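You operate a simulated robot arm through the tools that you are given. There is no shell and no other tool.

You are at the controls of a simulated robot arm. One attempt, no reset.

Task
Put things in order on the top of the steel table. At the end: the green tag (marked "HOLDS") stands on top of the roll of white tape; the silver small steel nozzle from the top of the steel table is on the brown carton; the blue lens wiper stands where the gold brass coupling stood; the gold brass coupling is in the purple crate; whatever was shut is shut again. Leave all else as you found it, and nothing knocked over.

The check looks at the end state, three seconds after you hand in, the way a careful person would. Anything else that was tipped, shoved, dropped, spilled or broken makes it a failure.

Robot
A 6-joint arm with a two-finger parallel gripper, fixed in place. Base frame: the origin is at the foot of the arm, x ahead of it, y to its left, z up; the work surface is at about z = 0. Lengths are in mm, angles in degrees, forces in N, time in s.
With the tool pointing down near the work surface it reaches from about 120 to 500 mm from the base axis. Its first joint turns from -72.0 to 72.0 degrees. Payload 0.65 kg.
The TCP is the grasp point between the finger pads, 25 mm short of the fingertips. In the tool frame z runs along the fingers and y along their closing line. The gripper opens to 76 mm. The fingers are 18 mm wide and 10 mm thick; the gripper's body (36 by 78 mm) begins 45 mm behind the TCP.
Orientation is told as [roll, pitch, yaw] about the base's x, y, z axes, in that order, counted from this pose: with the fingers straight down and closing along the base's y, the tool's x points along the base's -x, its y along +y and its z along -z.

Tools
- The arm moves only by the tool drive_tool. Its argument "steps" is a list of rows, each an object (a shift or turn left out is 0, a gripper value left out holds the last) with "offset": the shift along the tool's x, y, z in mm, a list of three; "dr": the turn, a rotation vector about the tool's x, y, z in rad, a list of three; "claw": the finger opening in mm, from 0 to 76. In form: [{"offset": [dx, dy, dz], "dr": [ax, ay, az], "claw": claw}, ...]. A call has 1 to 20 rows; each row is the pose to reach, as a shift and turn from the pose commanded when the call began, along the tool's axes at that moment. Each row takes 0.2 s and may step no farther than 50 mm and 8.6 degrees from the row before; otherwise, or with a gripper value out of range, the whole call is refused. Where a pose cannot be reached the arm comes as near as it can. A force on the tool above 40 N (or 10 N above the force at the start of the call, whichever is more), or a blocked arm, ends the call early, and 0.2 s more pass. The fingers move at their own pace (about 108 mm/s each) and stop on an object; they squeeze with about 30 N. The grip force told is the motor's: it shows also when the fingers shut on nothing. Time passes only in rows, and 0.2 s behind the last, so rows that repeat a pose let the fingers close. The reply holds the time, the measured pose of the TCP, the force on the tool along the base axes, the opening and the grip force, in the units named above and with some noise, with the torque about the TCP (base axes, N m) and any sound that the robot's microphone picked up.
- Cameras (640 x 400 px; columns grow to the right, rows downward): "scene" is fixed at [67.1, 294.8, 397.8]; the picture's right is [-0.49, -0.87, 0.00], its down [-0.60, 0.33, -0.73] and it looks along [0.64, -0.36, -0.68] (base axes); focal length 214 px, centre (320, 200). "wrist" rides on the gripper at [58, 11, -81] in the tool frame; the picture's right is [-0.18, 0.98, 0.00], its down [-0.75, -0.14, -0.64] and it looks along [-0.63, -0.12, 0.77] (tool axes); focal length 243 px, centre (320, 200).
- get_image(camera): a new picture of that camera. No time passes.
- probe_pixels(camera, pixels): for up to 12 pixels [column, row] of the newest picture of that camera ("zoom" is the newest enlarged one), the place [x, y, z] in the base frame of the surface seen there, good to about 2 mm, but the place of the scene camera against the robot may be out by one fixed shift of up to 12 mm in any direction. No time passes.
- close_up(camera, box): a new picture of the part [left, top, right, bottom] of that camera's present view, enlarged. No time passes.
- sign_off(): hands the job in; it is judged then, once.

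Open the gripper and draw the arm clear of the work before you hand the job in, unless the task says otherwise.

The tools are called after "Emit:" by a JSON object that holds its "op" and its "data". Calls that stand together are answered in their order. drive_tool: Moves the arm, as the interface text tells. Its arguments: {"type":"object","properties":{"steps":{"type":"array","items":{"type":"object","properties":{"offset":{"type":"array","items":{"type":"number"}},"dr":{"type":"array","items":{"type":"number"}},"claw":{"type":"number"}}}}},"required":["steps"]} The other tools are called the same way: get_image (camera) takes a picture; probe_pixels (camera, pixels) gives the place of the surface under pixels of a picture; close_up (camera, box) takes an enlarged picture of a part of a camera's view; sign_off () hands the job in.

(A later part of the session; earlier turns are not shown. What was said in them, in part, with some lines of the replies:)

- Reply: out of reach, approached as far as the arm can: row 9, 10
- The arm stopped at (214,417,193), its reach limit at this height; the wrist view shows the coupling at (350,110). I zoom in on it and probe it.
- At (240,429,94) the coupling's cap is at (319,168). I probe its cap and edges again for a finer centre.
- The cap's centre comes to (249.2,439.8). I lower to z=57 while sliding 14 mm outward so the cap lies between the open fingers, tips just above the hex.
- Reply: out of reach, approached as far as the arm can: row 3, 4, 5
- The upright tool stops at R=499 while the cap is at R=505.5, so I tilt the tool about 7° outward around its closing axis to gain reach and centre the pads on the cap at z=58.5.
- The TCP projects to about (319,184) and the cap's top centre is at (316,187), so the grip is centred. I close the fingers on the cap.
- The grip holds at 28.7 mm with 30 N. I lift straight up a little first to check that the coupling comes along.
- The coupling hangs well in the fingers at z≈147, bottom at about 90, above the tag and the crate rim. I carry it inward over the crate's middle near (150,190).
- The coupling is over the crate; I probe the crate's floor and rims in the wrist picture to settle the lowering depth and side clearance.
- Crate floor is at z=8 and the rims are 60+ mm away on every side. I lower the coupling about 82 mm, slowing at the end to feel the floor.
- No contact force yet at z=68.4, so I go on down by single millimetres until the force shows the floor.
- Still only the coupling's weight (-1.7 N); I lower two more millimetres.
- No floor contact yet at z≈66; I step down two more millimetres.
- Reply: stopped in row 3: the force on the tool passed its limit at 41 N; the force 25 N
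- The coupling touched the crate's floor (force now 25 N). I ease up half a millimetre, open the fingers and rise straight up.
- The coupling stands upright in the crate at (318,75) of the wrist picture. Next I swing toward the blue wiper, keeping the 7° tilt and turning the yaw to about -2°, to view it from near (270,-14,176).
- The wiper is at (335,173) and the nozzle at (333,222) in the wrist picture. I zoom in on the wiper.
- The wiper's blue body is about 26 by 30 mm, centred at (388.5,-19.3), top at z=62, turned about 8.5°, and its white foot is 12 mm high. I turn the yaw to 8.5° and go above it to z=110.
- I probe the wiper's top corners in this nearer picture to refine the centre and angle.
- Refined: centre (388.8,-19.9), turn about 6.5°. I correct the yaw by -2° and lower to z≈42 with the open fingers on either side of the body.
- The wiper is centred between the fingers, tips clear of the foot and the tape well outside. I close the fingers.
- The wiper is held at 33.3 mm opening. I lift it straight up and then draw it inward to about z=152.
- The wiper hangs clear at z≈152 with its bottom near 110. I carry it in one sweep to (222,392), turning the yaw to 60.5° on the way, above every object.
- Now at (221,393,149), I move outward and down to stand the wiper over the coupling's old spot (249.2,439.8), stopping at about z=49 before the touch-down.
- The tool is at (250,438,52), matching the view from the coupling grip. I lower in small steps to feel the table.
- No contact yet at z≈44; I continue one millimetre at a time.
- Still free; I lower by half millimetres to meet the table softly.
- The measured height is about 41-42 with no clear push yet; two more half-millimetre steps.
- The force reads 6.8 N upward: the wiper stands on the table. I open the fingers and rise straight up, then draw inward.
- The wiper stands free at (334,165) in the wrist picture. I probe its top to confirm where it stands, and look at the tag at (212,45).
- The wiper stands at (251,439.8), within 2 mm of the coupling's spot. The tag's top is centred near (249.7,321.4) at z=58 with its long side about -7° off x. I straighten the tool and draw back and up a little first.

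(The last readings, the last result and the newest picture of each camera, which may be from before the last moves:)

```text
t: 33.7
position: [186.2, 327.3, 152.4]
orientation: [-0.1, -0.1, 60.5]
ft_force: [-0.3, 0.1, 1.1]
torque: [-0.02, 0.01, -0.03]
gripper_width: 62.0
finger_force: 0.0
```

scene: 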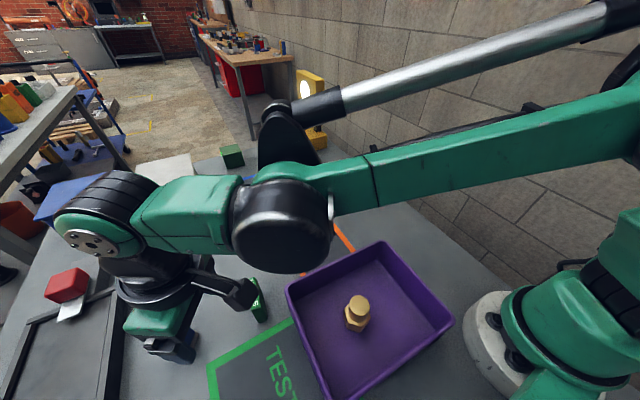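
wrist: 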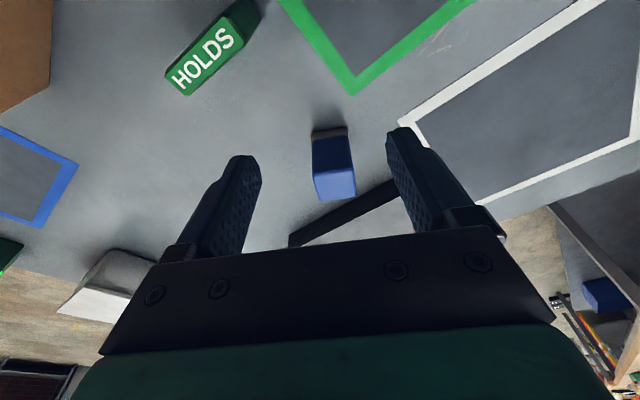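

The tool is upright again at (186,327,152). I turn the yaw to about -7° while moving over toward the tag.

Emit:
{"op": "drive_tool", "data": {"steps": [{"offset": [-2, -4.7, 0], "dr": [0, 0, 0.1305]}, {"offset": [-4, -9.4, 0], "dr": [0, 0, 0.261]}, {"offset": [-6, -14.2, 0], "dr": [0, 0, 0.3915]}, {"offset": [-8, -18.9, 0], "dr": [0, 0, 0.522]}, {"offset": [-10, -23.6, 0], "dr": [0, 0, 0.6525]}, {"offset": [-12, -28.3, 0], "dr": [0, 0, 0.783]}, {"offset": [-14, -33, 0], "dr": [0, 0, 0.9135]}, {"offset": [-16, -37.8, 0], "dr": [0, 0, 1.044]}, {"offset": [-18.3, -42.5, 0], "dr": [0, 0, 1.1746]}, {"offset": [-18.3, -42.5, 0], "dr": [0, 0, 1.1746]}]}}

Emit:
{"op": "get_image", "data": {"camera": "wrist"}}

Emit:
{"op": "get_image", "data": {"camera": "scene"}}

```text
t: 35.9
position: [233.7, 320.6, 148.6]
orientation: [0.0, 0.0, -7.0]
ft_force: [-0.5, -0.3, 0.6]
torque: [0.02, -0.03, -0.01]
gripper_width: 61.9
finger_force: 0.0
```

```text
taken
```

wrist: 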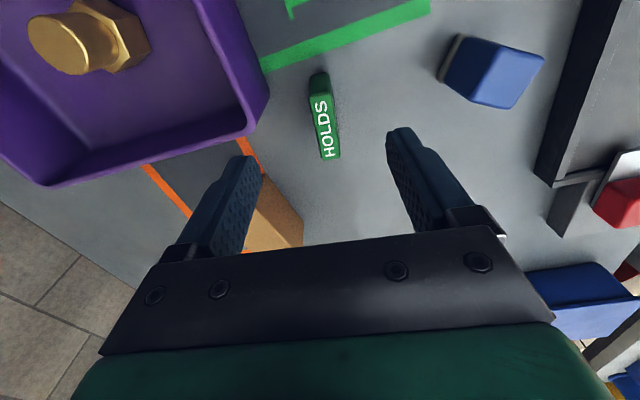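

```text
taken
```

scene: 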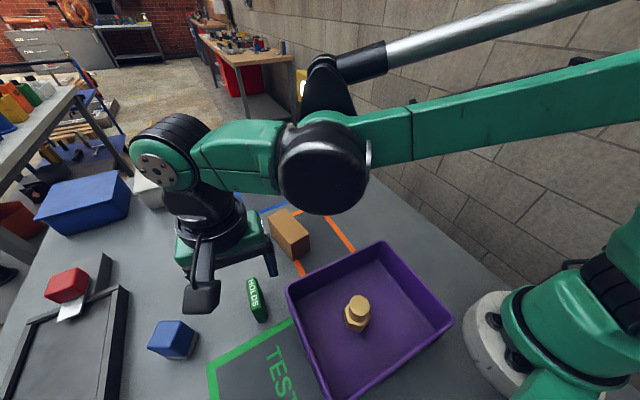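

The tag is at (324,118) in the wrist picture and the wiper stands at the coupling's old spot. I zoom on the tag and probe its edges.

Emit:
{"op": "close_up", "data": {"camera": "wrist", "box": [270, 60, 390, 180]}}

Emit:
{"op": "probe_pixels", "data": {"camera": "wrist", "pixels": [[310, 98], [330, 96], [320, 159], [340, 157], [325, 125], [330, 160], [320, 97], [313, 80], [328, 77], [270, 225], [262, 185], [245, 130]]}}

```text
3.33 times, centred on (330, 120) of wrist
```

zoom: 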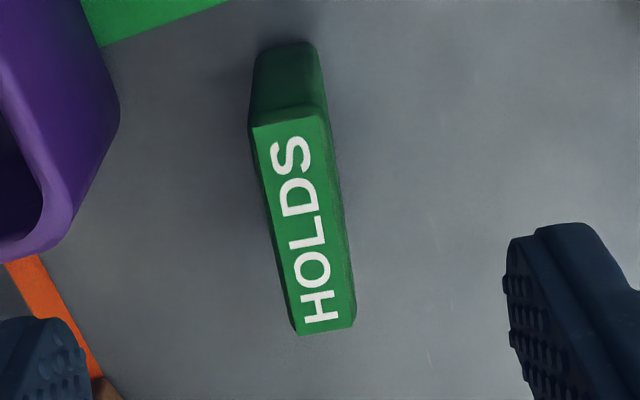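

```text
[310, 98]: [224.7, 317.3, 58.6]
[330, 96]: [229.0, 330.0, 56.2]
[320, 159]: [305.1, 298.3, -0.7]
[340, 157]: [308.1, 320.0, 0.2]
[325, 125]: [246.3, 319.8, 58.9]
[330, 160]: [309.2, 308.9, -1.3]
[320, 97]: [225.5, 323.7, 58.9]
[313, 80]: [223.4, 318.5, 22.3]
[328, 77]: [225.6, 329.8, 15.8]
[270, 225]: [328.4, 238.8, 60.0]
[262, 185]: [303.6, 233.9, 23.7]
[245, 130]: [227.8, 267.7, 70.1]
```

I probe the top's corners directly in the zoom picture.

Emit:
{"op": "probe_pixels", "data": {"camera": "zoom", "pixels": [[256, 128], [322, 117], [299, 327], [349, 322], [272, 225], [335, 215], [305, 225], [284, 124], [325, 326], [276, 265], [344, 260], [262, 60]]}}

```text
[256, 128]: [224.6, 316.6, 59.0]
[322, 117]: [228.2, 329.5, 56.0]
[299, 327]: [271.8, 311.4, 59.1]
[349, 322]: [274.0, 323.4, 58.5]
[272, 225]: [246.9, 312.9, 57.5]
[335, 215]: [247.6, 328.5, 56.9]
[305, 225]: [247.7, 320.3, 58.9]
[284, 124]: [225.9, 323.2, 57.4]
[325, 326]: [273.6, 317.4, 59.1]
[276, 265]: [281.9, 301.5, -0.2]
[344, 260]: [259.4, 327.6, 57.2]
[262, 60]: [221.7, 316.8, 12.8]
```

The tag is about 50 by 15.6 mm, 59 high, centred at (249.5,320.5) with its axis at -7°. I narrow the fingers to 42 mm, to stay clear of the crate rim, and come down to z≈92 above it.

Emit:
{"op": "drive_tool", "data": {"steps": [{"offset": [-8, 0.9, 15], "claw": 42}, {"offset": [-15.7, 1.8, 30], "claw": 42}, {"offset": [-15.7, 1.8, 57], "claw": 42}, {"offset": [-15.7, 1.8, 57], "claw": 42}]}}

Emit:
{"op": "get_image", "data": {"camera": "wrist"}}

```text
t: 36.9
position: [248.2, 320.6, 93.9]
orientation: [0.1, 0.0, -6.7]
ft_force: [-0.9, -0.2, -0.2]
torque: [-0.01, 0.03, 0.01]
gripper_width: 42.0
finger_force: 0.0
```

```text
taken
```

wrist: 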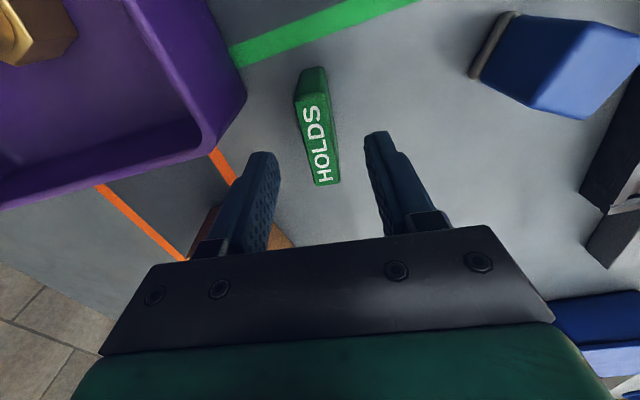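

The tag's top centre at (317,143) is about a millimetre left of the expected (319.5,145). I correct that and lower to z≈37.

Emit:
{"op": "drive_tool", "data": {"steps": [{"offset": [-1, -1.1, 15]}, {"offset": [-1, -1.1, 35]}, {"offset": [-1, -1.1, 50]}, {"offset": [-1, -1.1, 56.5]}, {"offset": [-1, -1.1, 56.5]}]}}

Emit:
{"op": "get_image", "data": {"camera": "wrist"}}

```text
t: 38.1
position: [248.2, 318.2, 36.2]
orientation: [-0.1, 0.1, -6.7]
ft_force: [-0.2, 0.5, 1.1]
torque: [0.05, 0.0, 0.0]
gripper_width: 41.6
finger_force: 0.0
```

```text
taken
```

wrist: 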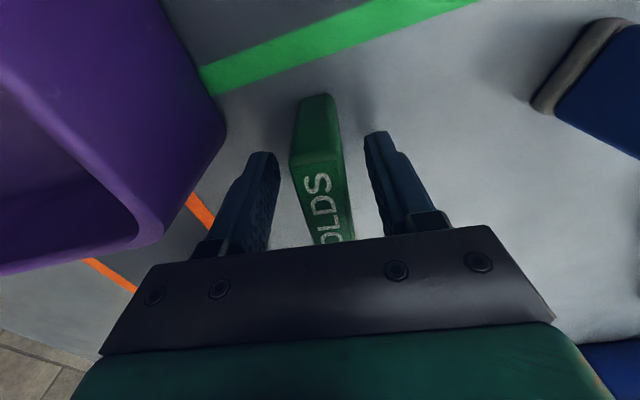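

The tag stands between the fingers with gaps on both sides. I close on it.

Emit:
{"op": "drive_tool", "data": {"steps": [{"claw": 22}, {"claw": 10}, {"claw": 5}, {"claw": 5}]}}

Emit:
{"op": "get_image", "data": {"camera": "wrist"}}

```text
t: 39.1
position: [247.6, 317.1, 37.3]
orientation: [0.0, 0.0, -6.7]
ft_force: [0.5, 0.9, 0.7]
torque: [0.0, -0.05, -0.04]
gripper_width: 15.9
finger_force: 29.8
```

```text
taken
```

wrist: 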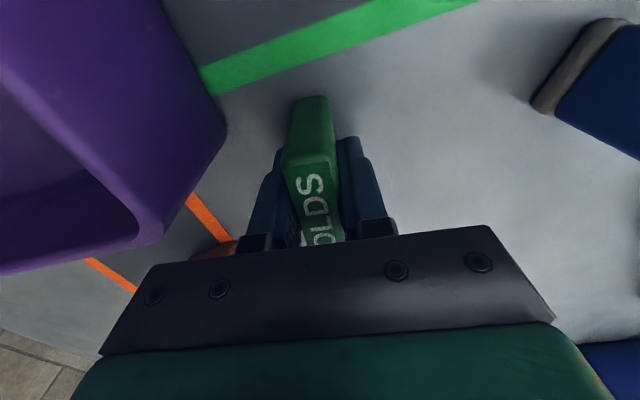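

The tag is held at 15.9 mm. I lift it straight up by 105 mm.

Emit:
{"op": "drive_tool", "data": {"steps": [{"offset": [0, 0, -8]}, {"offset": [0, 0, -35]}, {"offset": [0, 0, -70]}, {"offset": [0, 0, -105]}, {"offset": [0, 0, -105]}]}}

Emit:
{"op": "get_image", "data": {"camera": "wrist"}}

```text
t: 40.3
position: [248.0, 319.7, 142.5]
orientation: [0.0, 0.0, -6.8]
ft_force: [-0.3, -0.1, -1.0]
torque: [-0.01, -0.01, 0.0]
gripper_width: 16.0
finger_force: 29.9
```

```text
taken
```

wrist: 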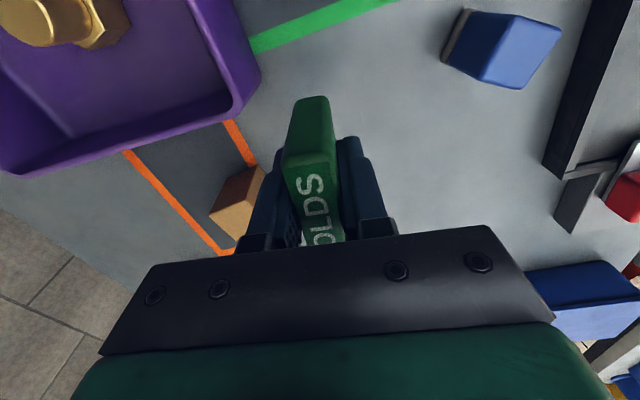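

The tag hangs upright in the fingers at z≈142. I carry it toward the tape, stopping short at about (385,85) to look at the tape ahead.

Emit:
{"op": "drive_tool", "data": {"steps": [{"offset": [-27.3, -36, 0]}, {"offset": [-54.6, -72, 0]}, {"offset": [-81.9, -108.1, 0]}, {"offset": [-109.1, -144.1, 0]}, {"offset": [-136.4, -180.2, 0]}, {"offset": [-163.7, -216.2, 0]}, {"offset": [-163.7, -216.2, 0]}]}}

Emit:
{"op": "get_image", "data": {"camera": "wrist"}}

Emit:
{"op": "get_image", "data": {"camera": "scene"}}

```text
t: 41.9
position: [383.8, 83.4, 142.3]
orientation: [0.0, 0.0, -6.8]
ft_force: [0.0, -0.4, 0.7]
torque: [0.0, -0.02, 0.01]
gripper_width: 16.5
finger_force: 29.8
```

```text
taken
```

wrist: 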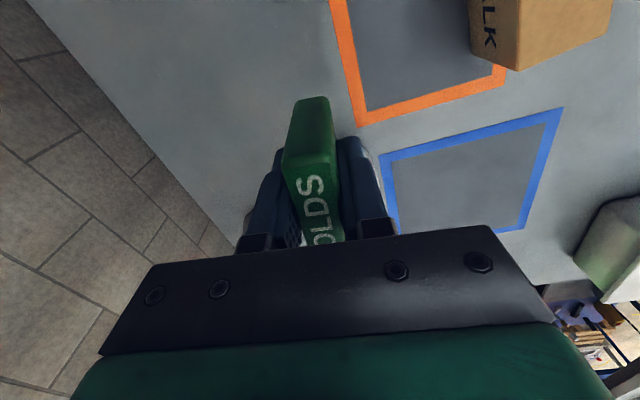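

```text
taken
```

scene: 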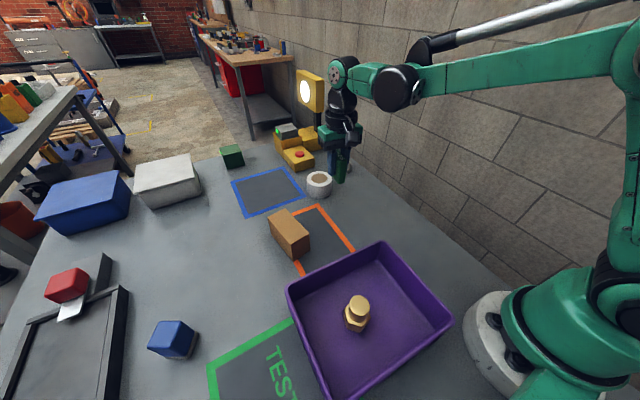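

The held tag hides the tape. I sidestep 100 mm toward -y so the tape comes into view right of the gripper.

Emit:
{"op": "drive_tool", "data": {"steps": [{"offset": [0, -40, 0]}, {"offset": [0, -80, 0]}, {"offset": [0, -105, 0]}, {"offset": [0, -105, 0]}]}}

Emit:
{"op": "close_up", "data": {"camera": "wrist", "box": [380, 130, 540, 230]}}

Emit:
{"op": "get_image", "data": {"camera": "wrist"}}

```text
t: 42.9
position: [373.5, -18.7, 145.1]
orientation: [0.0, 0.1, -6.8]
ft_force: [-0.3, 0.2, -0.6]
torque: [0.01, -0.01, 0.01]
gripper_width: 16.3
finger_force: 30.4
```

```text
4.00 times, centred on (460, 180) of wrist
```

zoom: 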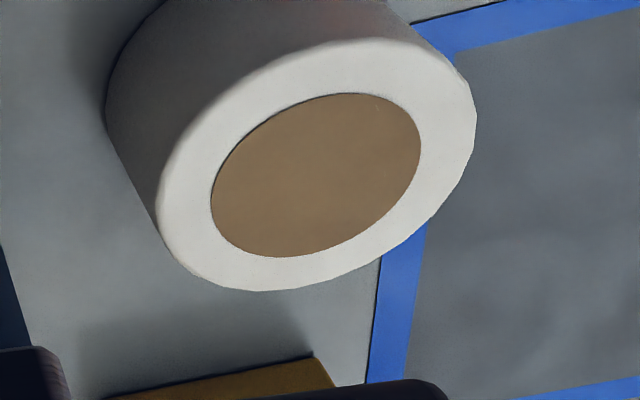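

```text
taken
```

wrist: 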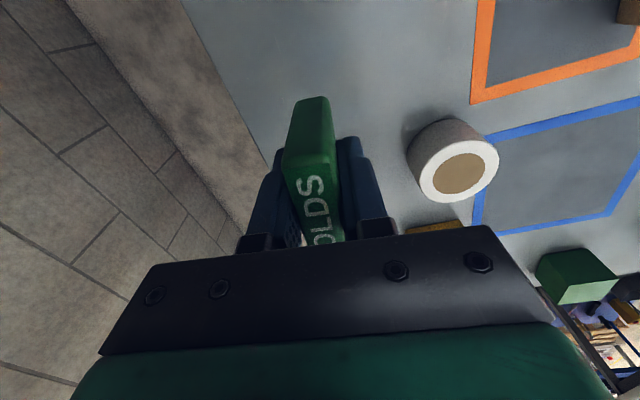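

The tape is now in full view; I probe its top ring and filled core in the zoom for the centre and height.

Emit:
{"op": "probe_pixels", "data": {"camera": "zoom", "pixels": [[165, 215], [470, 120], [340, 50], [290, 280], [318, 175], [215, 190], [417, 150], [200, 265], [440, 70], [240, 360], [330, 100], [290, 250]]}}

```text
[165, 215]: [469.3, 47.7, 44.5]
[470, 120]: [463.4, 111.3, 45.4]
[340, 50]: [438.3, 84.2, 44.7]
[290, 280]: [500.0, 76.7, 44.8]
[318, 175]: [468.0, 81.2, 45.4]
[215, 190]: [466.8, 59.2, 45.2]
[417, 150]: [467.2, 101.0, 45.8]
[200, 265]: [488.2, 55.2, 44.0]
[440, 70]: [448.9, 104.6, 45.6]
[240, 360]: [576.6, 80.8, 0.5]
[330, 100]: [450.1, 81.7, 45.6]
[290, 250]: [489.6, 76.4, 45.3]
```

The tape's centre is (468,80), 63 mm across, its top and filled core both at z≈45.3. I bring the tag over that centre with its bottom still about 28 mm above the tape.

Emit:
{"op": "drive_tool", "data": {"steps": [{"offset": [-20.5, 27.6, 0]}, {"offset": [-41, 55.2, 5]}, {"offset": [-61.5, 82.7, 15]}, {"offset": [-82, 110.3, 25]}, {"offset": [-82, 110.3, 35]}, {"offset": [-82, 110.3, 35]}]}}

Emit:
{"op": "get_image", "data": {"camera": "wrist"}}

Emit:
{"op": "close_up", "data": {"camera": "scene", "box": [260, 90, 420, 215]}}

```text
t: 44.3
position: [466.2, 80.4, 110.4]
orientation: [0.0, 0.0, -6.8]
ft_force: [-0.5, 0.7, -0.4]
torque: [0.02, 0.0, 0.0]
gripper_width: 16.8
finger_force: 30.0
```

```text
taken
```

wrist: 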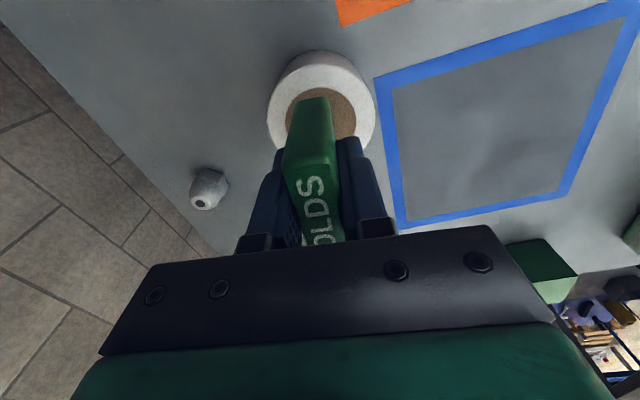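

```text
3.20 times, centred on (340, 152) of scene
```

zoom: 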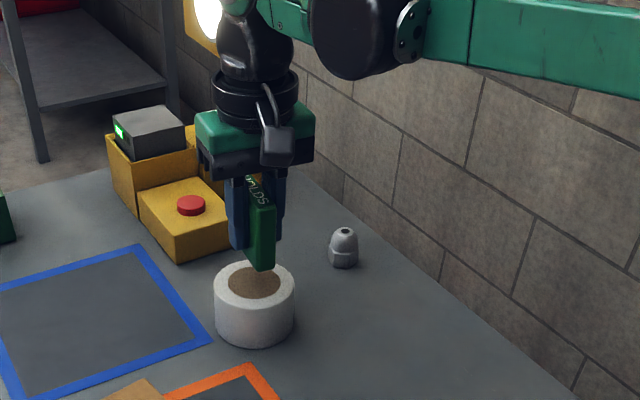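

The tag hovers over the tape with the tape's centre column (322) within 1.5 mm of the tool's. I correct by 1 mm and lower to just above the tape.

Emit:
{"op": "drive_tool", "data": {"steps": [{"offset": [-0.5, 1, 10]}, {"offset": [-0.5, 1, 20]}, {"offset": [-0.5, 1, 25]}, {"offset": [-0.5, 1, 25]}]}}

Emit:
{"op": "get_image", "data": {"camera": "wrist"}}

Emit:
{"op": "close_up", "data": {"camera": "scene", "box": [260, 120, 380, 215]}}

```text
t: 45.3
position: [469.2, 81.3, 83.1]
orientation: [0.0, 0.0, -6.8]
ft_force: [-0.3, 0.1, -0.2]
torque: [0.0, 0.0, 0.0]
gripper_width: 15.9
finger_force: 30.0
```

```text
taken
```

wrist: 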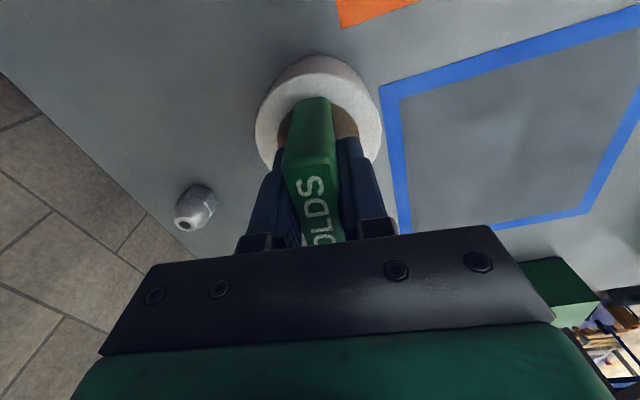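

```text
4.21 times, centred on (320, 168) of scene
```

zoom: 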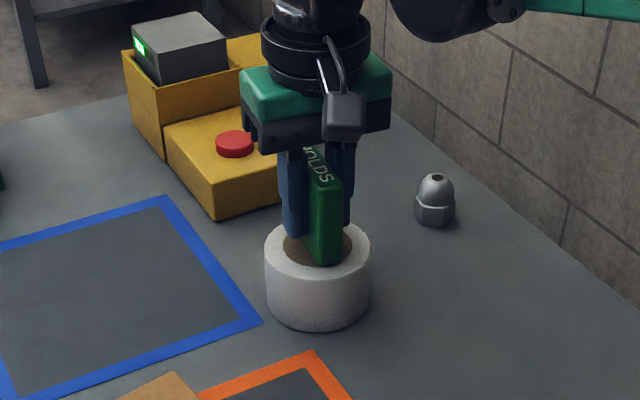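

The tag hovers a few millimetres over the tape, centred. I lower in half-millimetre steps to contact.

Emit:
{"op": "drive_tool", "data": {"steps": [{"offset": [0, 0, 0.5]}, {"offset": [0, 0, 1]}, {"offset": [0, 0, 1]}]}}

Emit:
{"op": "drive_tool", "data": {"steps": [{"offset": [0, 0, 0.5]}, {"offset": [0, 0, 0.5]}]}}

Emit:
{"op": "drive_tool", "data": {"steps": [{"offset": [0, 0, 0.5]}, {"offset": [0, 0, 0.5]}]}}

```text
t: 46.1
position: [469.5, 80.7, 81.5]
orientation: [0.0, -0.1, -6.8]
ft_force: [0.0, 0.1, -0.7]
torque: [-0.01, 0.01, 0.0]
gripper_width: 16.2
finger_force: 30.2
```

```text
t: 46.7
position: [469.0, 81.0, 82.5]
orientation: [-0.1, 0.0, -6.8]
ft_force: [-2.0, 2.5, 14.4]
torque: [0.03, 0.02, 0.04]
gripper_width: 16.0
finger_force: 29.6
```

```text
t: 47.3
position: [468.1, 80.6, 81.6]
orientation: [-0.1, 0.0, -6.8]
ft_force: [2.9, 1.1, 21.9]
torque: [0.06, -0.14, 0.0]
gripper_width: 16.3
finger_force: 30.0
```

The tag is on the tape (14–22 N). I ease up 0.6 mm, open the fingers a little evenly, and rise straight up.

Emit:
{"op": "drive_tool", "data": {"steps": [{"offset": [0, 0, -0.6]}, {"offset": [0, 0, -0.6]}, {"offset": [0, 0, -0.6], "claw": 26}, {"offset": [0, 0, -0.6], "claw": 40}, {"offset": [0, 0, -0.6], "claw": 40}]}}

Emit:
{"op": "get_image", "data": {"camera": "wrist"}}

Emit:
{"op": "close_up", "data": {"camera": "scene", "box": [260, 120, 380, 215]}}

```text
t: 48.5
position: [468.9, 81.0, 79.9]
orientation: [0.0, 0.1, -6.8]
ft_force: [0.3, 0.4, 0.1]
torque: [-0.03, 0.01, 0.01]
gripper_width: 39.9
finger_force: 0.0
```

```text
taken
```

wrist: 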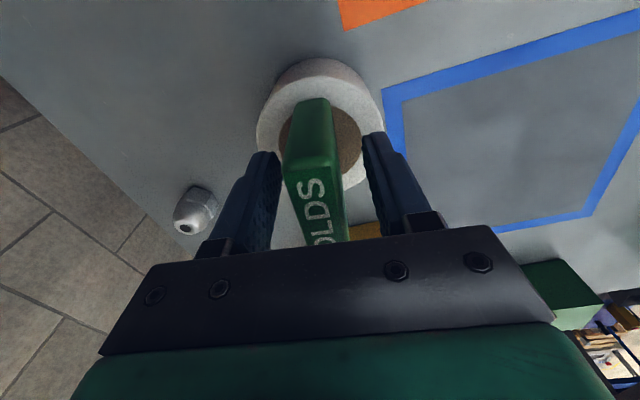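

```text
4.21 times, centred on (320, 168) of scene
```

zoom: 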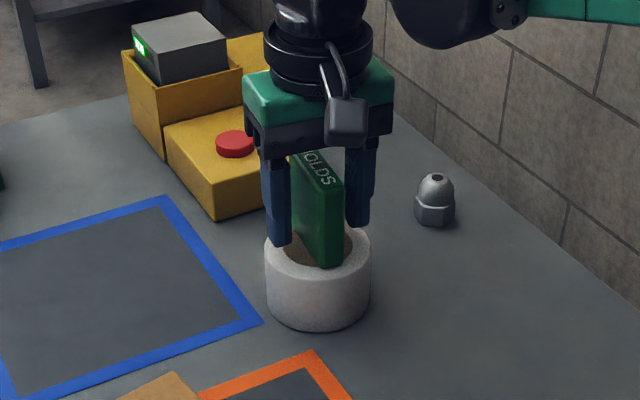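

The tag stands by itself on the tape. I rise while drawing back along the tag's long axis, so the fingers slide off without touching it.

Emit:
{"op": "drive_tool", "data": {"steps": [{"offset": [5, 0, -15]}, {"offset": [15, 0, -35]}, {"offset": [35, 0, -60]}, {"offset": [70, 0, -75]}, {"offset": [110, 0, -80]}, {"offset": [110, 0, -80]}]}}

Emit:
{"op": "get_image", "data": {"camera": "wrist"}}

Emit:
{"op": "get_image", "data": {"camera": "scene"}}

```text
t: 49.9
position: [358.0, 97.6, 162.2]
orientation: [0.0, 0.1, -6.8]
ft_force: [0.5, 0.3, 0.6]
torque: [0.0, 0.01, -0.01]
gripper_width: 40.0
finger_force: 0.1
```

```text
taken
```

wrist: 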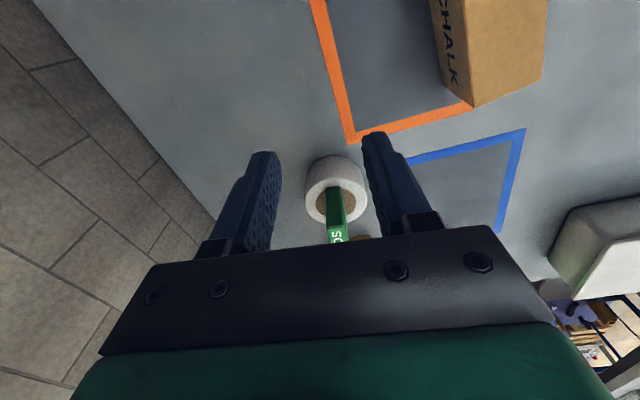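

```text
taken
```

scene: 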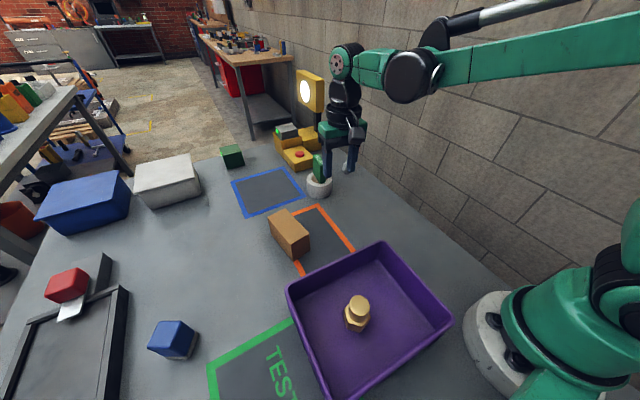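

The tag stands on the tape at (334,200) of the wrist picture. Next I move over toward the nozzle to view it from about (385,-38,142).

Emit:
{"op": "drive_tool", "data": {"steps": [{"offset": [-10.7, -32.9, 0]}, {"offset": [-21.4, -65.8, 5]}, {"offset": [-32.2, -98.6, 12]}, {"offset": [-42.9, -131.5, 20], "claw": 60}, {"offset": [-42.9, -131.5, 20], "claw": 60}]}}

Emit:
{"op": "get_image", "data": {"camera": "wrist"}}

Emit:
{"op": "close_up", "data": {"camera": "wrist", "box": [280, 160, 380, 240]}}

```text
t: 51.1
position: [385.3, -41.8, 143.0]
orientation: [0.0, 0.0, -6.8]
ft_force: [0.2, 0.2, 0.0]
torque: [0.01, -0.02, 0.03]
gripper_width: 59.8
finger_force: 0.0
```

```text
taken
```

wrist: 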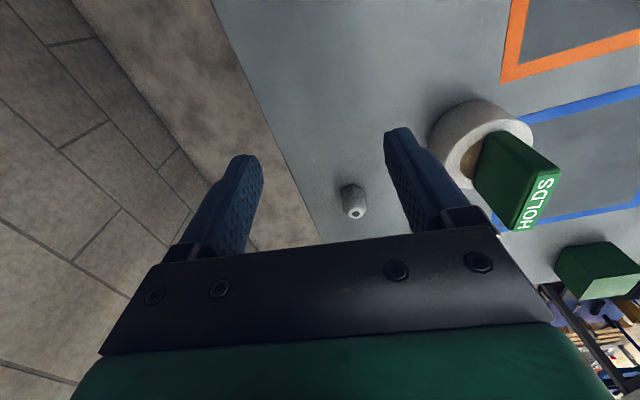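

```text
5.00 times, centred on (330, 200) of wrist
```

zoom: 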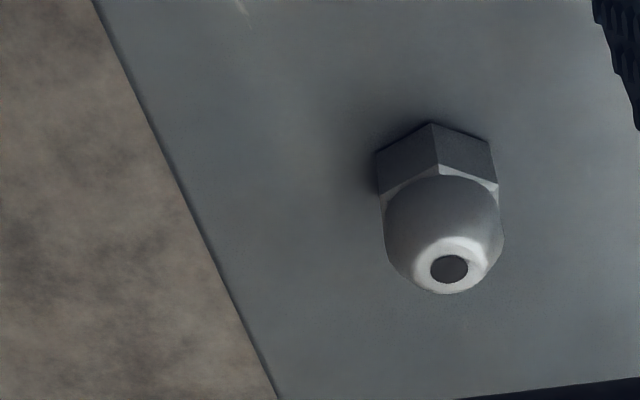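

The nozzle is at (352,200): hex base with a domed top and a hole. I probe its hex corners, dome tip, and the tag's top too.

Emit:
{"op": "probe_pixels", "data": {"camera": "zoom", "pixels": [[380, 193], [438, 165], [496, 187], [432, 126], [378, 155], [490, 142], [449, 285], [449, 268], [405, 180], [470, 180], [388, 230], [502, 225]]}}

Emit:
{"op": "probe_pixels", "data": {"camera": "wrist", "pixels": [[517, 205], [555, 170], [535, 205], [490, 165], [465, 115]]}}

```text
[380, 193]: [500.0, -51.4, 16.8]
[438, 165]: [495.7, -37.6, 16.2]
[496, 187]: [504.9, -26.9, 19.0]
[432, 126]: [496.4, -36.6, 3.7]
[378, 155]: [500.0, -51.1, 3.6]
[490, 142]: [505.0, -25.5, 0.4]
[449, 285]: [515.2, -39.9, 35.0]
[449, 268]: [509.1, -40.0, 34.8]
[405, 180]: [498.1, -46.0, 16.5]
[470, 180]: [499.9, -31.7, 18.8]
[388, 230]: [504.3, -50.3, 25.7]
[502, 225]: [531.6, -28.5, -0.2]
```

```text
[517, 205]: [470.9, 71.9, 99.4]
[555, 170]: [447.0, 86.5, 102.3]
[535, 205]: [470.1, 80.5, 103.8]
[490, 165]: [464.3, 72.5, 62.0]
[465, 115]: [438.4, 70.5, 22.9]
```

The nozzle is centred at (509.5,-40), 35 high, with hex flats facing about 80°, so a yaw of -10° grips on flats. I move in front of and above it at (475,-36,80) with that yaw.

Emit:
{"op": "drive_tool", "data": {"steps": [{"offset": [-30, 5, 21], "dr": [0, 0, 0.028]}, {"offset": [-60, 10, 42], "dr": [0, 0, 0.0559]}, {"offset": [-88.6, 15.1, 63], "dr": [0, 0, 0.0559]}, {"offset": [-88.6, 15.1, 63], "dr": [0, 0, 0.0559]}]}}

Emit:
{"op": "drive_tool", "data": {"steps": [{"offset": [0, 0, 0], "dr": [0, -0.075, 0]}, {"offset": [0, 0, 0], "dr": [0, -0.15, 0]}, {"offset": [0, 0, 0], "dr": [0, -0.15, 0]}]}}

Emit:
{"op": "get_image", "data": {"camera": "wrist"}}

```text
t: 52.1
position: [474.6, -35.1, 77.7]
orientation: [0.0, 0.0, -10.0]
ft_force: [0.5, -0.4, 0.5]
torque: [-0.02, 0.02, -0.03]
gripper_width: 60.1
finger_force: 0.0
```

```text
t: 52.9
position: [476.1, -35.7, 78.3]
orientation: [0.0, -8.6, -10.1]
ft_force: [0.8, 0.2, -0.5]
torque: [0.0, -0.01, -0.04]
gripper_width: 60.0
finger_force: 0.1
```

```text
taken
```

wrist: 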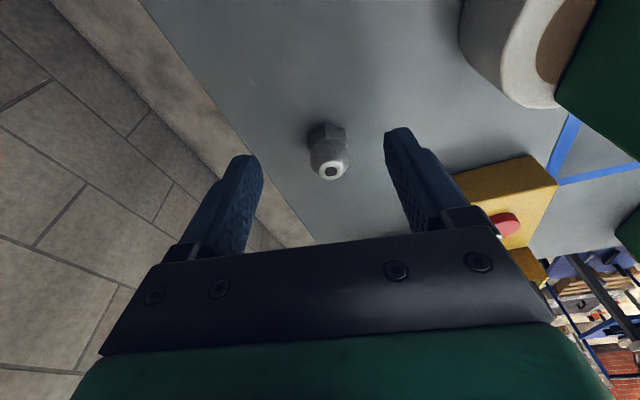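

The nozzle is at (328,152), now nearer. I probe it again, plus the yellow station's near edge for clearance.

Emit:
{"op": "close_up", "data": {"camera": "wrist", "box": [280, 100, 380, 200]}}

Emit:
{"op": "probe_pixels", "data": {"camera": "wrist", "pixels": [[330, 172], [311, 146], [347, 143], [328, 139], [308, 130], [326, 124], [345, 128], [455, 172], [490, 200], [330, 178]]}}

```text
4.00 times, centred on (330, 150) of wrist
```

zoom: 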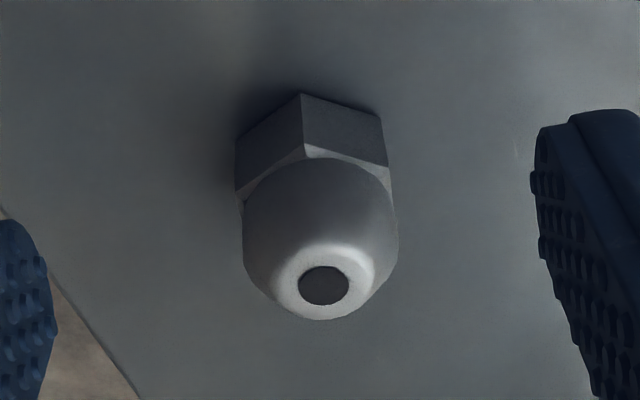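

```text
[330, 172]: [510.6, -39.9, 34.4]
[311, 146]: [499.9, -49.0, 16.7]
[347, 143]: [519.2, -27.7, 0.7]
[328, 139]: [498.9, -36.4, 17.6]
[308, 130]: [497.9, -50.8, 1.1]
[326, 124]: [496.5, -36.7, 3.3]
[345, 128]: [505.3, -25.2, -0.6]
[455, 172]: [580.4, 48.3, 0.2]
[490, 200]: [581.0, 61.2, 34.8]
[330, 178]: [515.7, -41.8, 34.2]
```

The nozzle's centre is (510,-40). I lower in front of it with the fingers open, then slide outward so it comes between the pads, ending at z≈29.5.

Emit:
{"op": "drive_tool", "data": {"steps": [{"offset": [3, 0.8, 19.8]}, {"offset": [1.5, 1.6, 43.3]}, {"offset": [-12.9, 1.6, 48.5]}, {"offset": [-27.1, 1.6, 53.7]}, {"offset": [-27.1, 1.6, 53.7]}]}}

Emit:
{"op": "get_image", "data": {"camera": "wrist"}}

```text
t: 54.1
position: [509.0, -42.1, 30.1]
orientation: [0.1, -8.7, -10.0]
ft_force: [-0.4, -0.5, -0.5]
torque: [-0.01, 0.02, 0.0]
gripper_width: 60.0
finger_force: 0.1
```

```text
taken
```

wrist: 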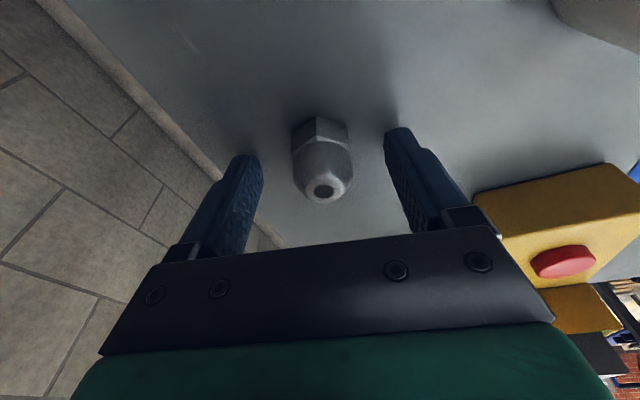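

The nozzle sits between the fingers, tip at (322,190), hex flats facing the pads. I close.

Emit:
{"op": "drive_tool", "data": {"steps": [{"claw": 32}, {"claw": 20}, {"claw": 12}, {"claw": 12}]}}

Emit:
{"op": "get_image", "data": {"camera": "wrist"}}

```text
t: 55.1
position: [509.8, -41.6, 29.5]
orientation: [0.1, -8.5, -10.0]
ft_force: [0.4, -0.2, 0.5]
torque: [0.0, 0.01, -0.01]
gripper_width: 28.5
finger_force: 29.8
```

```text
taken
```

wrist: 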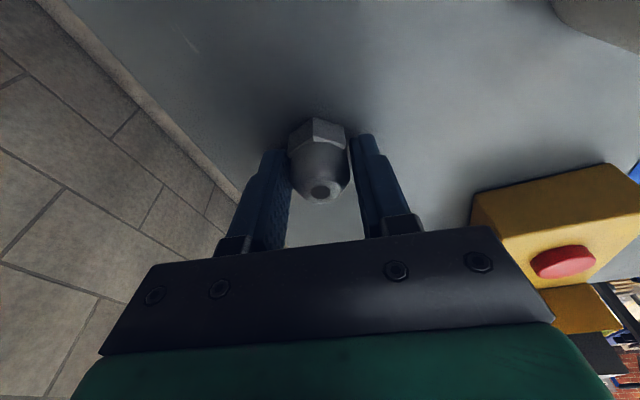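

The fingers stopped at 28.5 mm with 30 N. I zoom to check how they hold the hex.

Emit:
{"op": "close_up", "data": {"camera": "wrist", "box": [250, 100, 390, 220]}}

```text
3.33 times, centred on (320, 160) of wrist
```

zoom: 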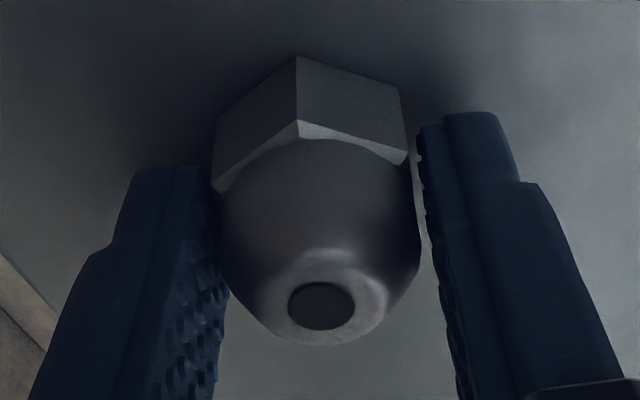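

The hex is held between the textured pads near its flats. I lift gently straight up first, then inward and up.

Emit:
{"op": "drive_tool", "data": {"steps": [{"offset": [-0.9, 0, -5.9]}, {"offset": [1.2, 0, -25.5]}, {"offset": [16.5, 0, -58.1]}, {"offset": [41.7, 0, -92.2]}, {"offset": [74.1, 0, -112.3]}, {"offset": [74.1, 0, -112.3]}]}}

Emit:
{"op": "close_up", "data": {"camera": "wrist", "box": [250, 100, 390, 220]}}

Emit:
{"op": "get_image", "data": {"camera": "scene"}}

```text
t: 56.5
position: [420.2, -27.8, 130.7]
orientation: [-0.1, -8.7, -10.0]
ft_force: [0.1, -0.2, -0.9]
torque: [-0.02, -0.02, 0.02]
gripper_width: 28.9
finger_force: 30.4
```

```text
3.33 times, centred on (320, 160) of wrist
```

zoom: 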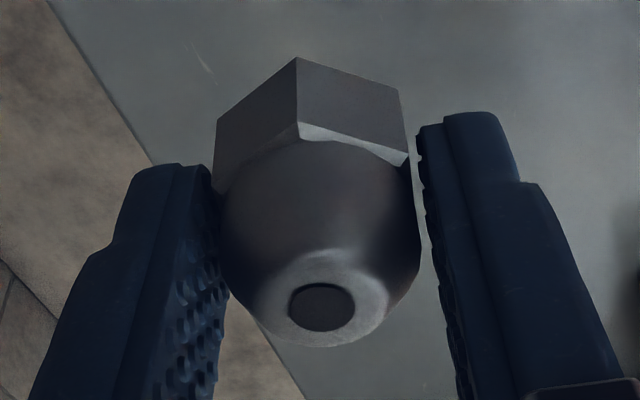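

```text
taken
```

scene: 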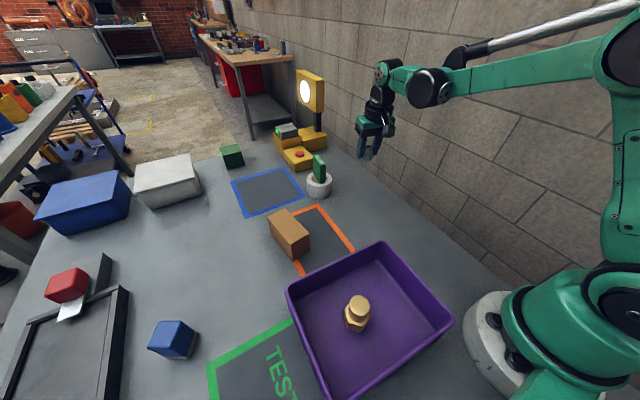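

The nozzle hangs at z≈131 and the tag stands on the tape. I carry the nozzle to about (300,125,160) so the carton comes into view at the right.

Emit:
{"op": "drive_tool", "data": {"steps": [{"offset": [27.8, 25.9, -10.3]}, {"offset": [55.5, 51.8, -20.5]}, {"offset": [83.3, 77.8, -30.8]}, {"offset": [111, 103.7, -41]}, {"offset": [138.8, 129.6, -51.3]}, {"offset": [138.8, 129.6, -51.3]}]}}

Emit:
{"op": "get_image", "data": {"camera": "wrist"}}

```text
t: 57.9
position: [300.9, 127.2, 154.9]
orientation: [0.0, -8.7, -9.9]
ft_force: [0.0, 0.5, -0.8]
torque: [-0.03, 0.0, 0.0]
gripper_width: 28.5
finger_force: 30.2
```

```text
taken
```

wrist: 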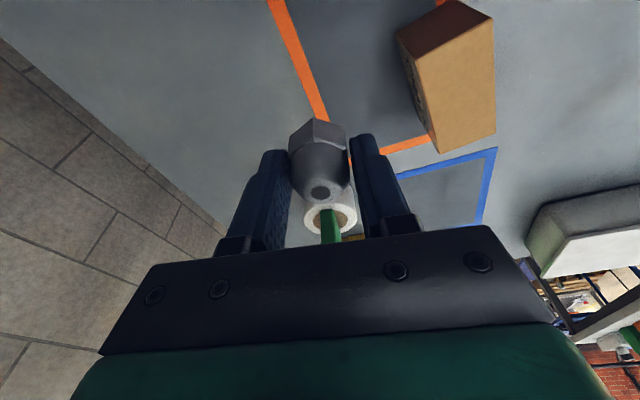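

The carton's top shows at about (460,85). I probe its four top corners and middle.

Emit:
{"op": "probe_pixels", "data": {"camera": "wrist", "pixels": [[416, 60], [491, 22], [494, 133], [441, 151], [460, 90], [455, 42], [467, 140], [428, 105], [492, 78], [425, 20], [410, 75]]}}

Emit:
{"op": "close_up", "data": {"camera": "wrist", "box": [380, 0, 540, 160]}}

```text
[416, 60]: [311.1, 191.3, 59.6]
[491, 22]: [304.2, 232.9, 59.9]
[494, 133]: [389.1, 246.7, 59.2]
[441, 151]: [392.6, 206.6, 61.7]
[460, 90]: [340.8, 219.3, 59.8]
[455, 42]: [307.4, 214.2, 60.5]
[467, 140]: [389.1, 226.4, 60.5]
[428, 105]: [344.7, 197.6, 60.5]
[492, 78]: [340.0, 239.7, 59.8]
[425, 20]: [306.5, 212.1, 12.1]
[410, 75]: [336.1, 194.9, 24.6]
```

```text
2.50 times, centred on (460, 80) of wrist
```

zoom: 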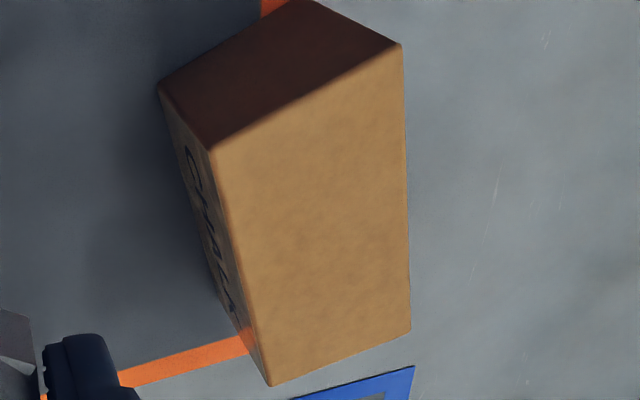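

The carton's top is about 83 by 42 mm at z=60, centred at (349,219.4). I bring the nozzle over that centre, with about 25 mm still below it.

Emit:
{"op": "drive_tool", "data": {"steps": [{"offset": [-9.9, 33, 1.5]}, {"offset": [-19.1, 66, 7.9]}, {"offset": [-29.3, 99.1, 14.5]}, {"offset": [-27, 99.1, 29.4]}, {"offset": [-24.8, 99.1, 44.2]}, {"offset": [-24.8, 99.1, 44.2]}]}}

Emit:
{"op": "get_image", "data": {"camera": "wrist"}}

Emit:
{"op": "get_image", "data": {"camera": "scene"}}

```text
t: 59.3
position: [348.5, 220.7, 118.4]
orientation: [0.1, -8.6, -10.0]
ft_force: [0.2, -0.8, -0.8]
torque: [-0.01, 0.0, -0.01]
gripper_width: 28.4
finger_force: 29.9
```

```text
taken
```

wrist: 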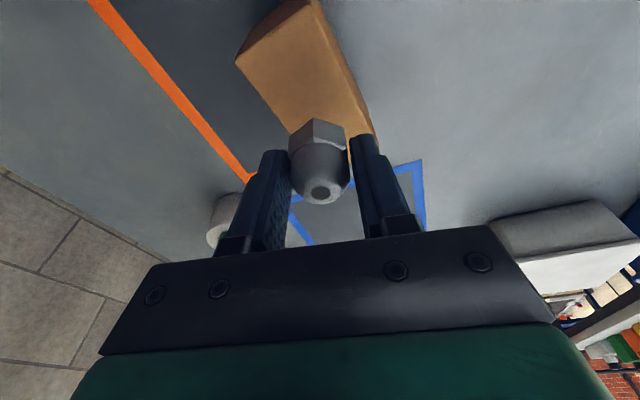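

```text
taken
```

scene: 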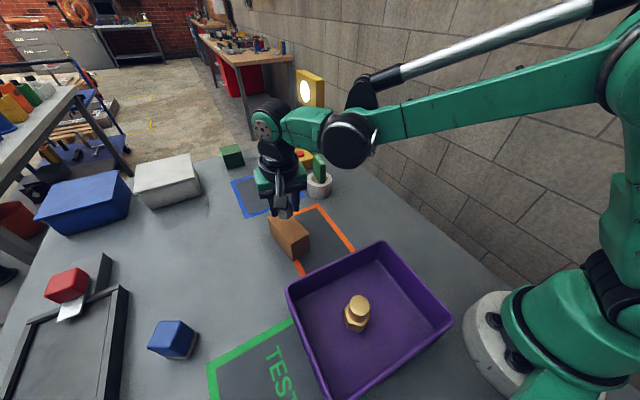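

At (348.5,220.7,118) the nozzle is over the carton. I lower 24 mm to just above the top.

Emit:
{"op": "drive_tool", "data": {"steps": [{"offset": [1.5, 0, 10]}, {"offset": [3, 0, 20]}, {"offset": [3.6, 0, 24]}, {"offset": [3.6, 0, 24]}]}}

Emit:
{"op": "get_image", "data": {"camera": "wrist"}}

Emit:
{"op": "close_up", "data": {"camera": "scene", "box": [220, 160, 360, 270]}}

```text
t: 60.3
position: [347.9, 218.1, 95.8]
orientation: [0.1, -8.5, -10.1]
ft_force: [0.7, 0.3, -0.7]
torque: [0.01, 0.03, -0.01]
gripper_width: 28.7
finger_force: 29.7
```

```text
taken
```

wrist: 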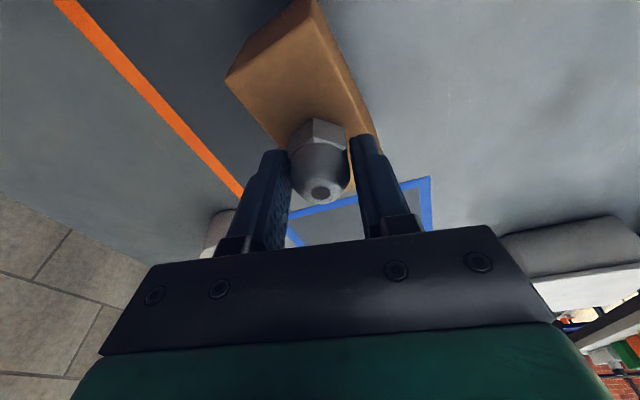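

```text
3.64 times, centred on (290, 215) of scene
```

zoom: 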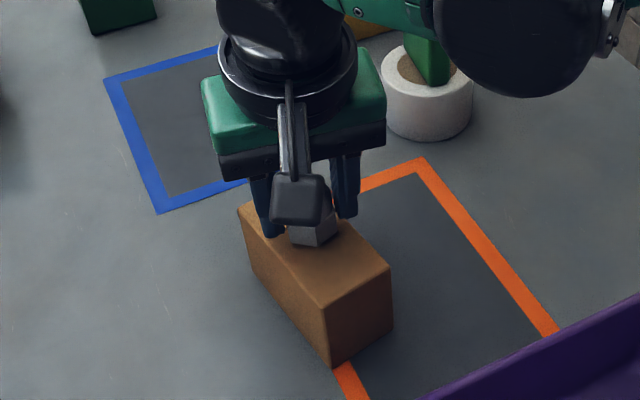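

The nozzle is centred across the carton's top with a few millimetres to go. I lower slowly to contact.

Emit:
{"op": "drive_tool", "data": {"steps": [{"offset": [0.3, 0, 2]}, {"offset": [0.6, 0, 4]}, {"offset": [0.6, 0, 4]}]}}

Emit:
{"op": "drive_tool", "data": {"steps": [{"offset": [0.07, 0, 0.5]}, {"offset": [0.15, 0, 1]}, {"offset": [0.15, 0, 1]}]}}

```text
t: 61.1
position: [350.1, 219.1, 90.6]
orientation: [0.0, -8.6, -10.0]
ft_force: [0.8, 0.2, -0.9]
torque: [0.0, 0.01, -0.02]
gripper_width: 28.7
finger_force: 30.5
```

```text
t: 61.9
position: [350.1, 218.7, 89.4]
orientation: [0.0, -8.5, -9.9]
ft_force: [-1.3, 1.3, 9.7]
torque: [0.0, 0.01, -0.01]
gripper_width: 28.9
finger_force: 30.0
```

Contact at 9.7 N: the nozzle sits on the carton. I ease up slightly and open the fingers.

Emit:
{"op": "drive_tool", "data": {"steps": [{"offset": [-0.04, 0, -0.3]}, {"offset": [-0.04, 0, -0.3], "claw": 38}, {"offset": [-0.04, 0, -0.3], "claw": 52}, {"offset": [-0.04, 0, -0.3], "claw": 56}, {"offset": [-0.04, 0, -0.3], "claw": 56}]}}

Emit:
{"op": "get_image", "data": {"camera": "wrist"}}

Emit:
{"op": "close_up", "data": {"camera": "scene", "box": [220, 160, 360, 270]}}

```text
t: 63.1
position: [349.0, 218.2, 91.1]
orientation: [-0.1, -8.6, -9.9]
ft_force: [0.4, 0.9, 0.0]
torque: [0.0, 0.01, 0.05]
gripper_width: 55.8
finger_force: 0.1
```

```text
taken
```

wrist: 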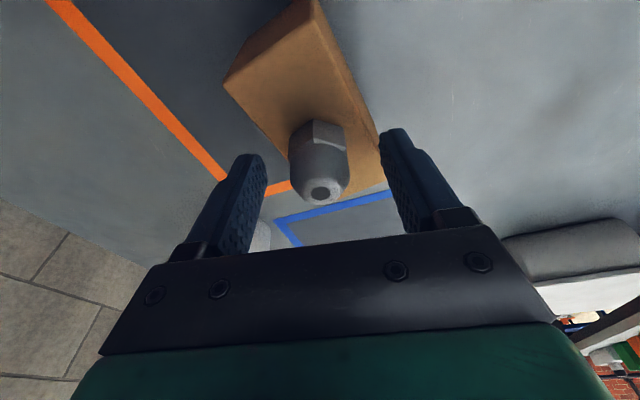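

```text
3.64 times, centred on (290, 215) of scene
```

zoom: 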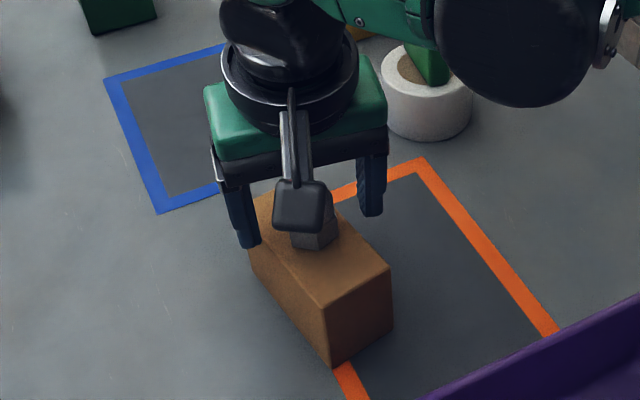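

The nozzle stands alone on the carton. I rise straight up and then back away inward.

Emit:
{"op": "drive_tool", "data": {"steps": [{"offset": [-3, 0, -19.8]}, {"offset": [-6, 0, -39.6]}, {"offset": [-9, 0, -64.3]}, {"offset": [-12, 0, -99]}, {"offset": [20, 0, -120]}, {"offset": [60, 0, -130]}, {"offset": [60, 0, -130]}]}}

Emit:
{"op": "get_image", "data": {"camera": "scene"}}

Emit:
{"op": "get_image", "data": {"camera": "wrist"}}

```text
t: 64.7
position: [275.5, 230.8, 208.7]
orientation: [0.0, -8.6, -10.0]
ft_force: [0.2, 0.1, 0.4]
torque: [0.01, 0.05, -0.01]
gripper_width: 56.3
finger_force: 0.1
```

```text
taken
```

scene: 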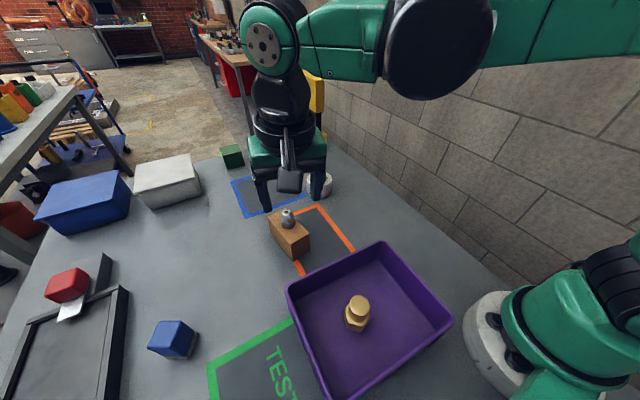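

```text
taken
```

wrist: 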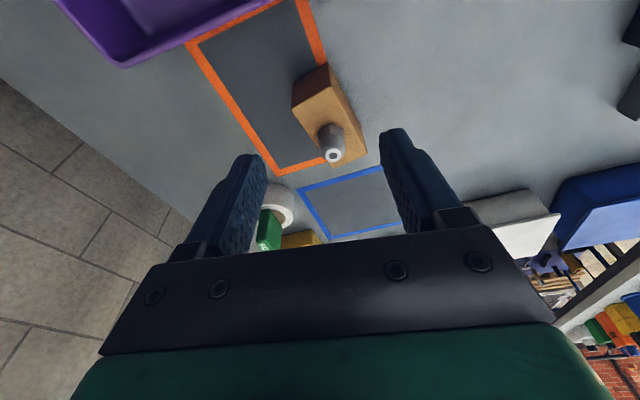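

The nozzle stands on the carton at (288,217) of the scene picture. I draw the arm back to about its starting place, high over the crate and upright, to see everything freely.

Emit:
{"op": "drive_tool", "data": {"steps": [{"offset": [4.2, -29.7, -18.8], "dr": [0, 0.03, 0]}, {"offset": [8.4, -59.3, -37.7], "dr": [0, 0.06, 0]}, {"offset": [12.6, -89, -56.5], "dr": [0, 0.09, 0]}, {"offset": [16.8, -118.6, -75.4], "dr": [0, 0.12, 0]}, {"offset": [21, -148.3, -94.2], "dr": [0, 0.15, 0]}, {"offset": [21, -148.3, -94.2], "dr": [0, 0.15, 0], "claw": 76}]}}

Emit:
{"op": "get_image", "data": {"camera": "scene"}}

Emit:
{"op": "get_image", "data": {"camera": "wrist"}}

Emit:
{"op": "close_up", "data": {"camera": "scene", "box": [220, 120, 420, 265]}}

Emit:
{"op": "close_up", "data": {"camera": "scene", "box": [0, 200, 240, 400]}}

```text
t: 66.1
position: [214.0, 93.7, 298.9]
orientation: [0.1, 0.0, -10.1]
ft_force: [0.1, -0.4, -0.1]
torque: [0.01, 0.01, 0.03]
gripper_width: 75.7
finger_force: 0.0
```

```text
taken
```

scene: 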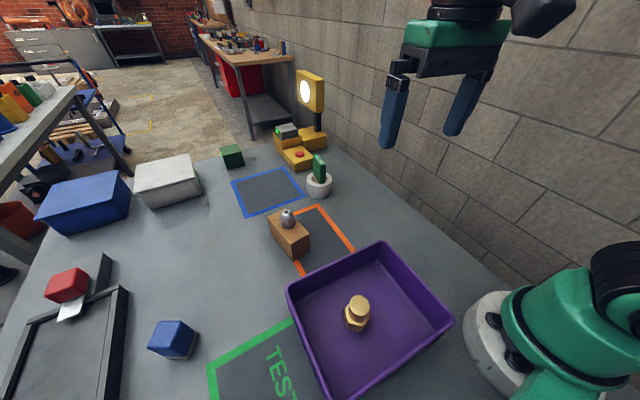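

```text
taken
```

wrist: 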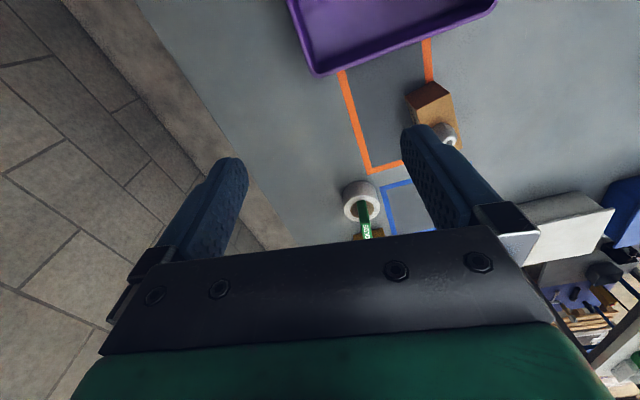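

```text
2.76 times, centred on (320, 192) of scene
```

zoom: 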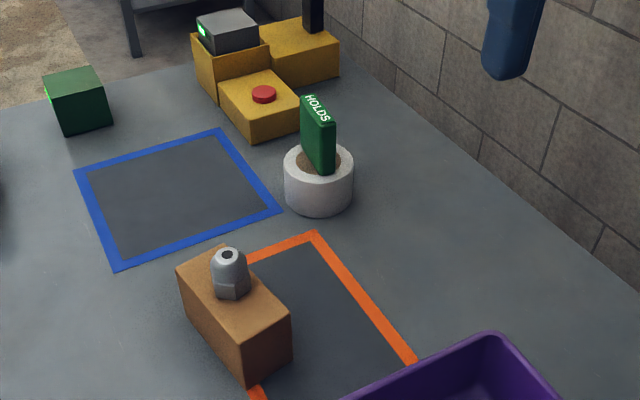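

```text
2.00 times, centred on (120, 300) of scene
```

zoom: 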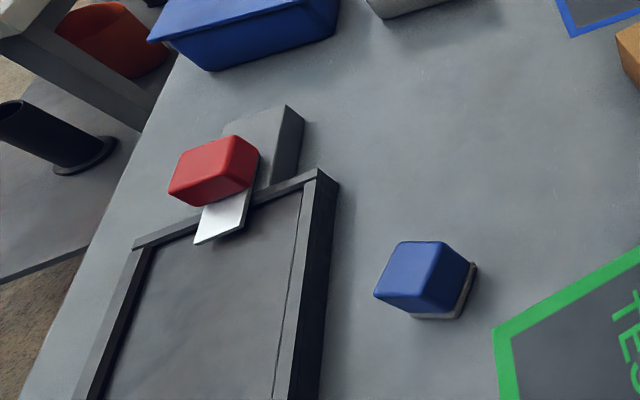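

Final pictures: the tag stands on the tape at (319,172), the nozzle on the carton at (288,217), the coupling in the crate at (357,312), and the wiper at the coupling's old spot (173,339). I opened nothing and nothing else has moved. The gripper is open and clear, so I hand in.

Emit:
{"op": "sign_off", "data": {}}

```text
The job is handed in.
```

I finished all four moves and handed the job in. The result of the check has not come back.

- **Gold brass coupling:** it stands upright on the floor of the purple crate.
- **Blue lens wiper:** it stands within about 2 mm of where the coupling stood, on its white foot.
- **Green tag ("HOLDS"):** it stands upright on the roll of white tape, close to its centre.
- **Silver nozzle:** it stands on top of the brown carton, near the middle.

I opened nothing, so there was nothing to shut again. In the last pictures everything else is where it was and nothing has tipped. The gripper is open and the arm is back near its starting place.

When I set the coupling down, the force on the tool peaked at 41 N as it touched the crate floor. That passed the limit and ended that move early. Neither the coupling nor the crate shows any sign of it in the later pictures.
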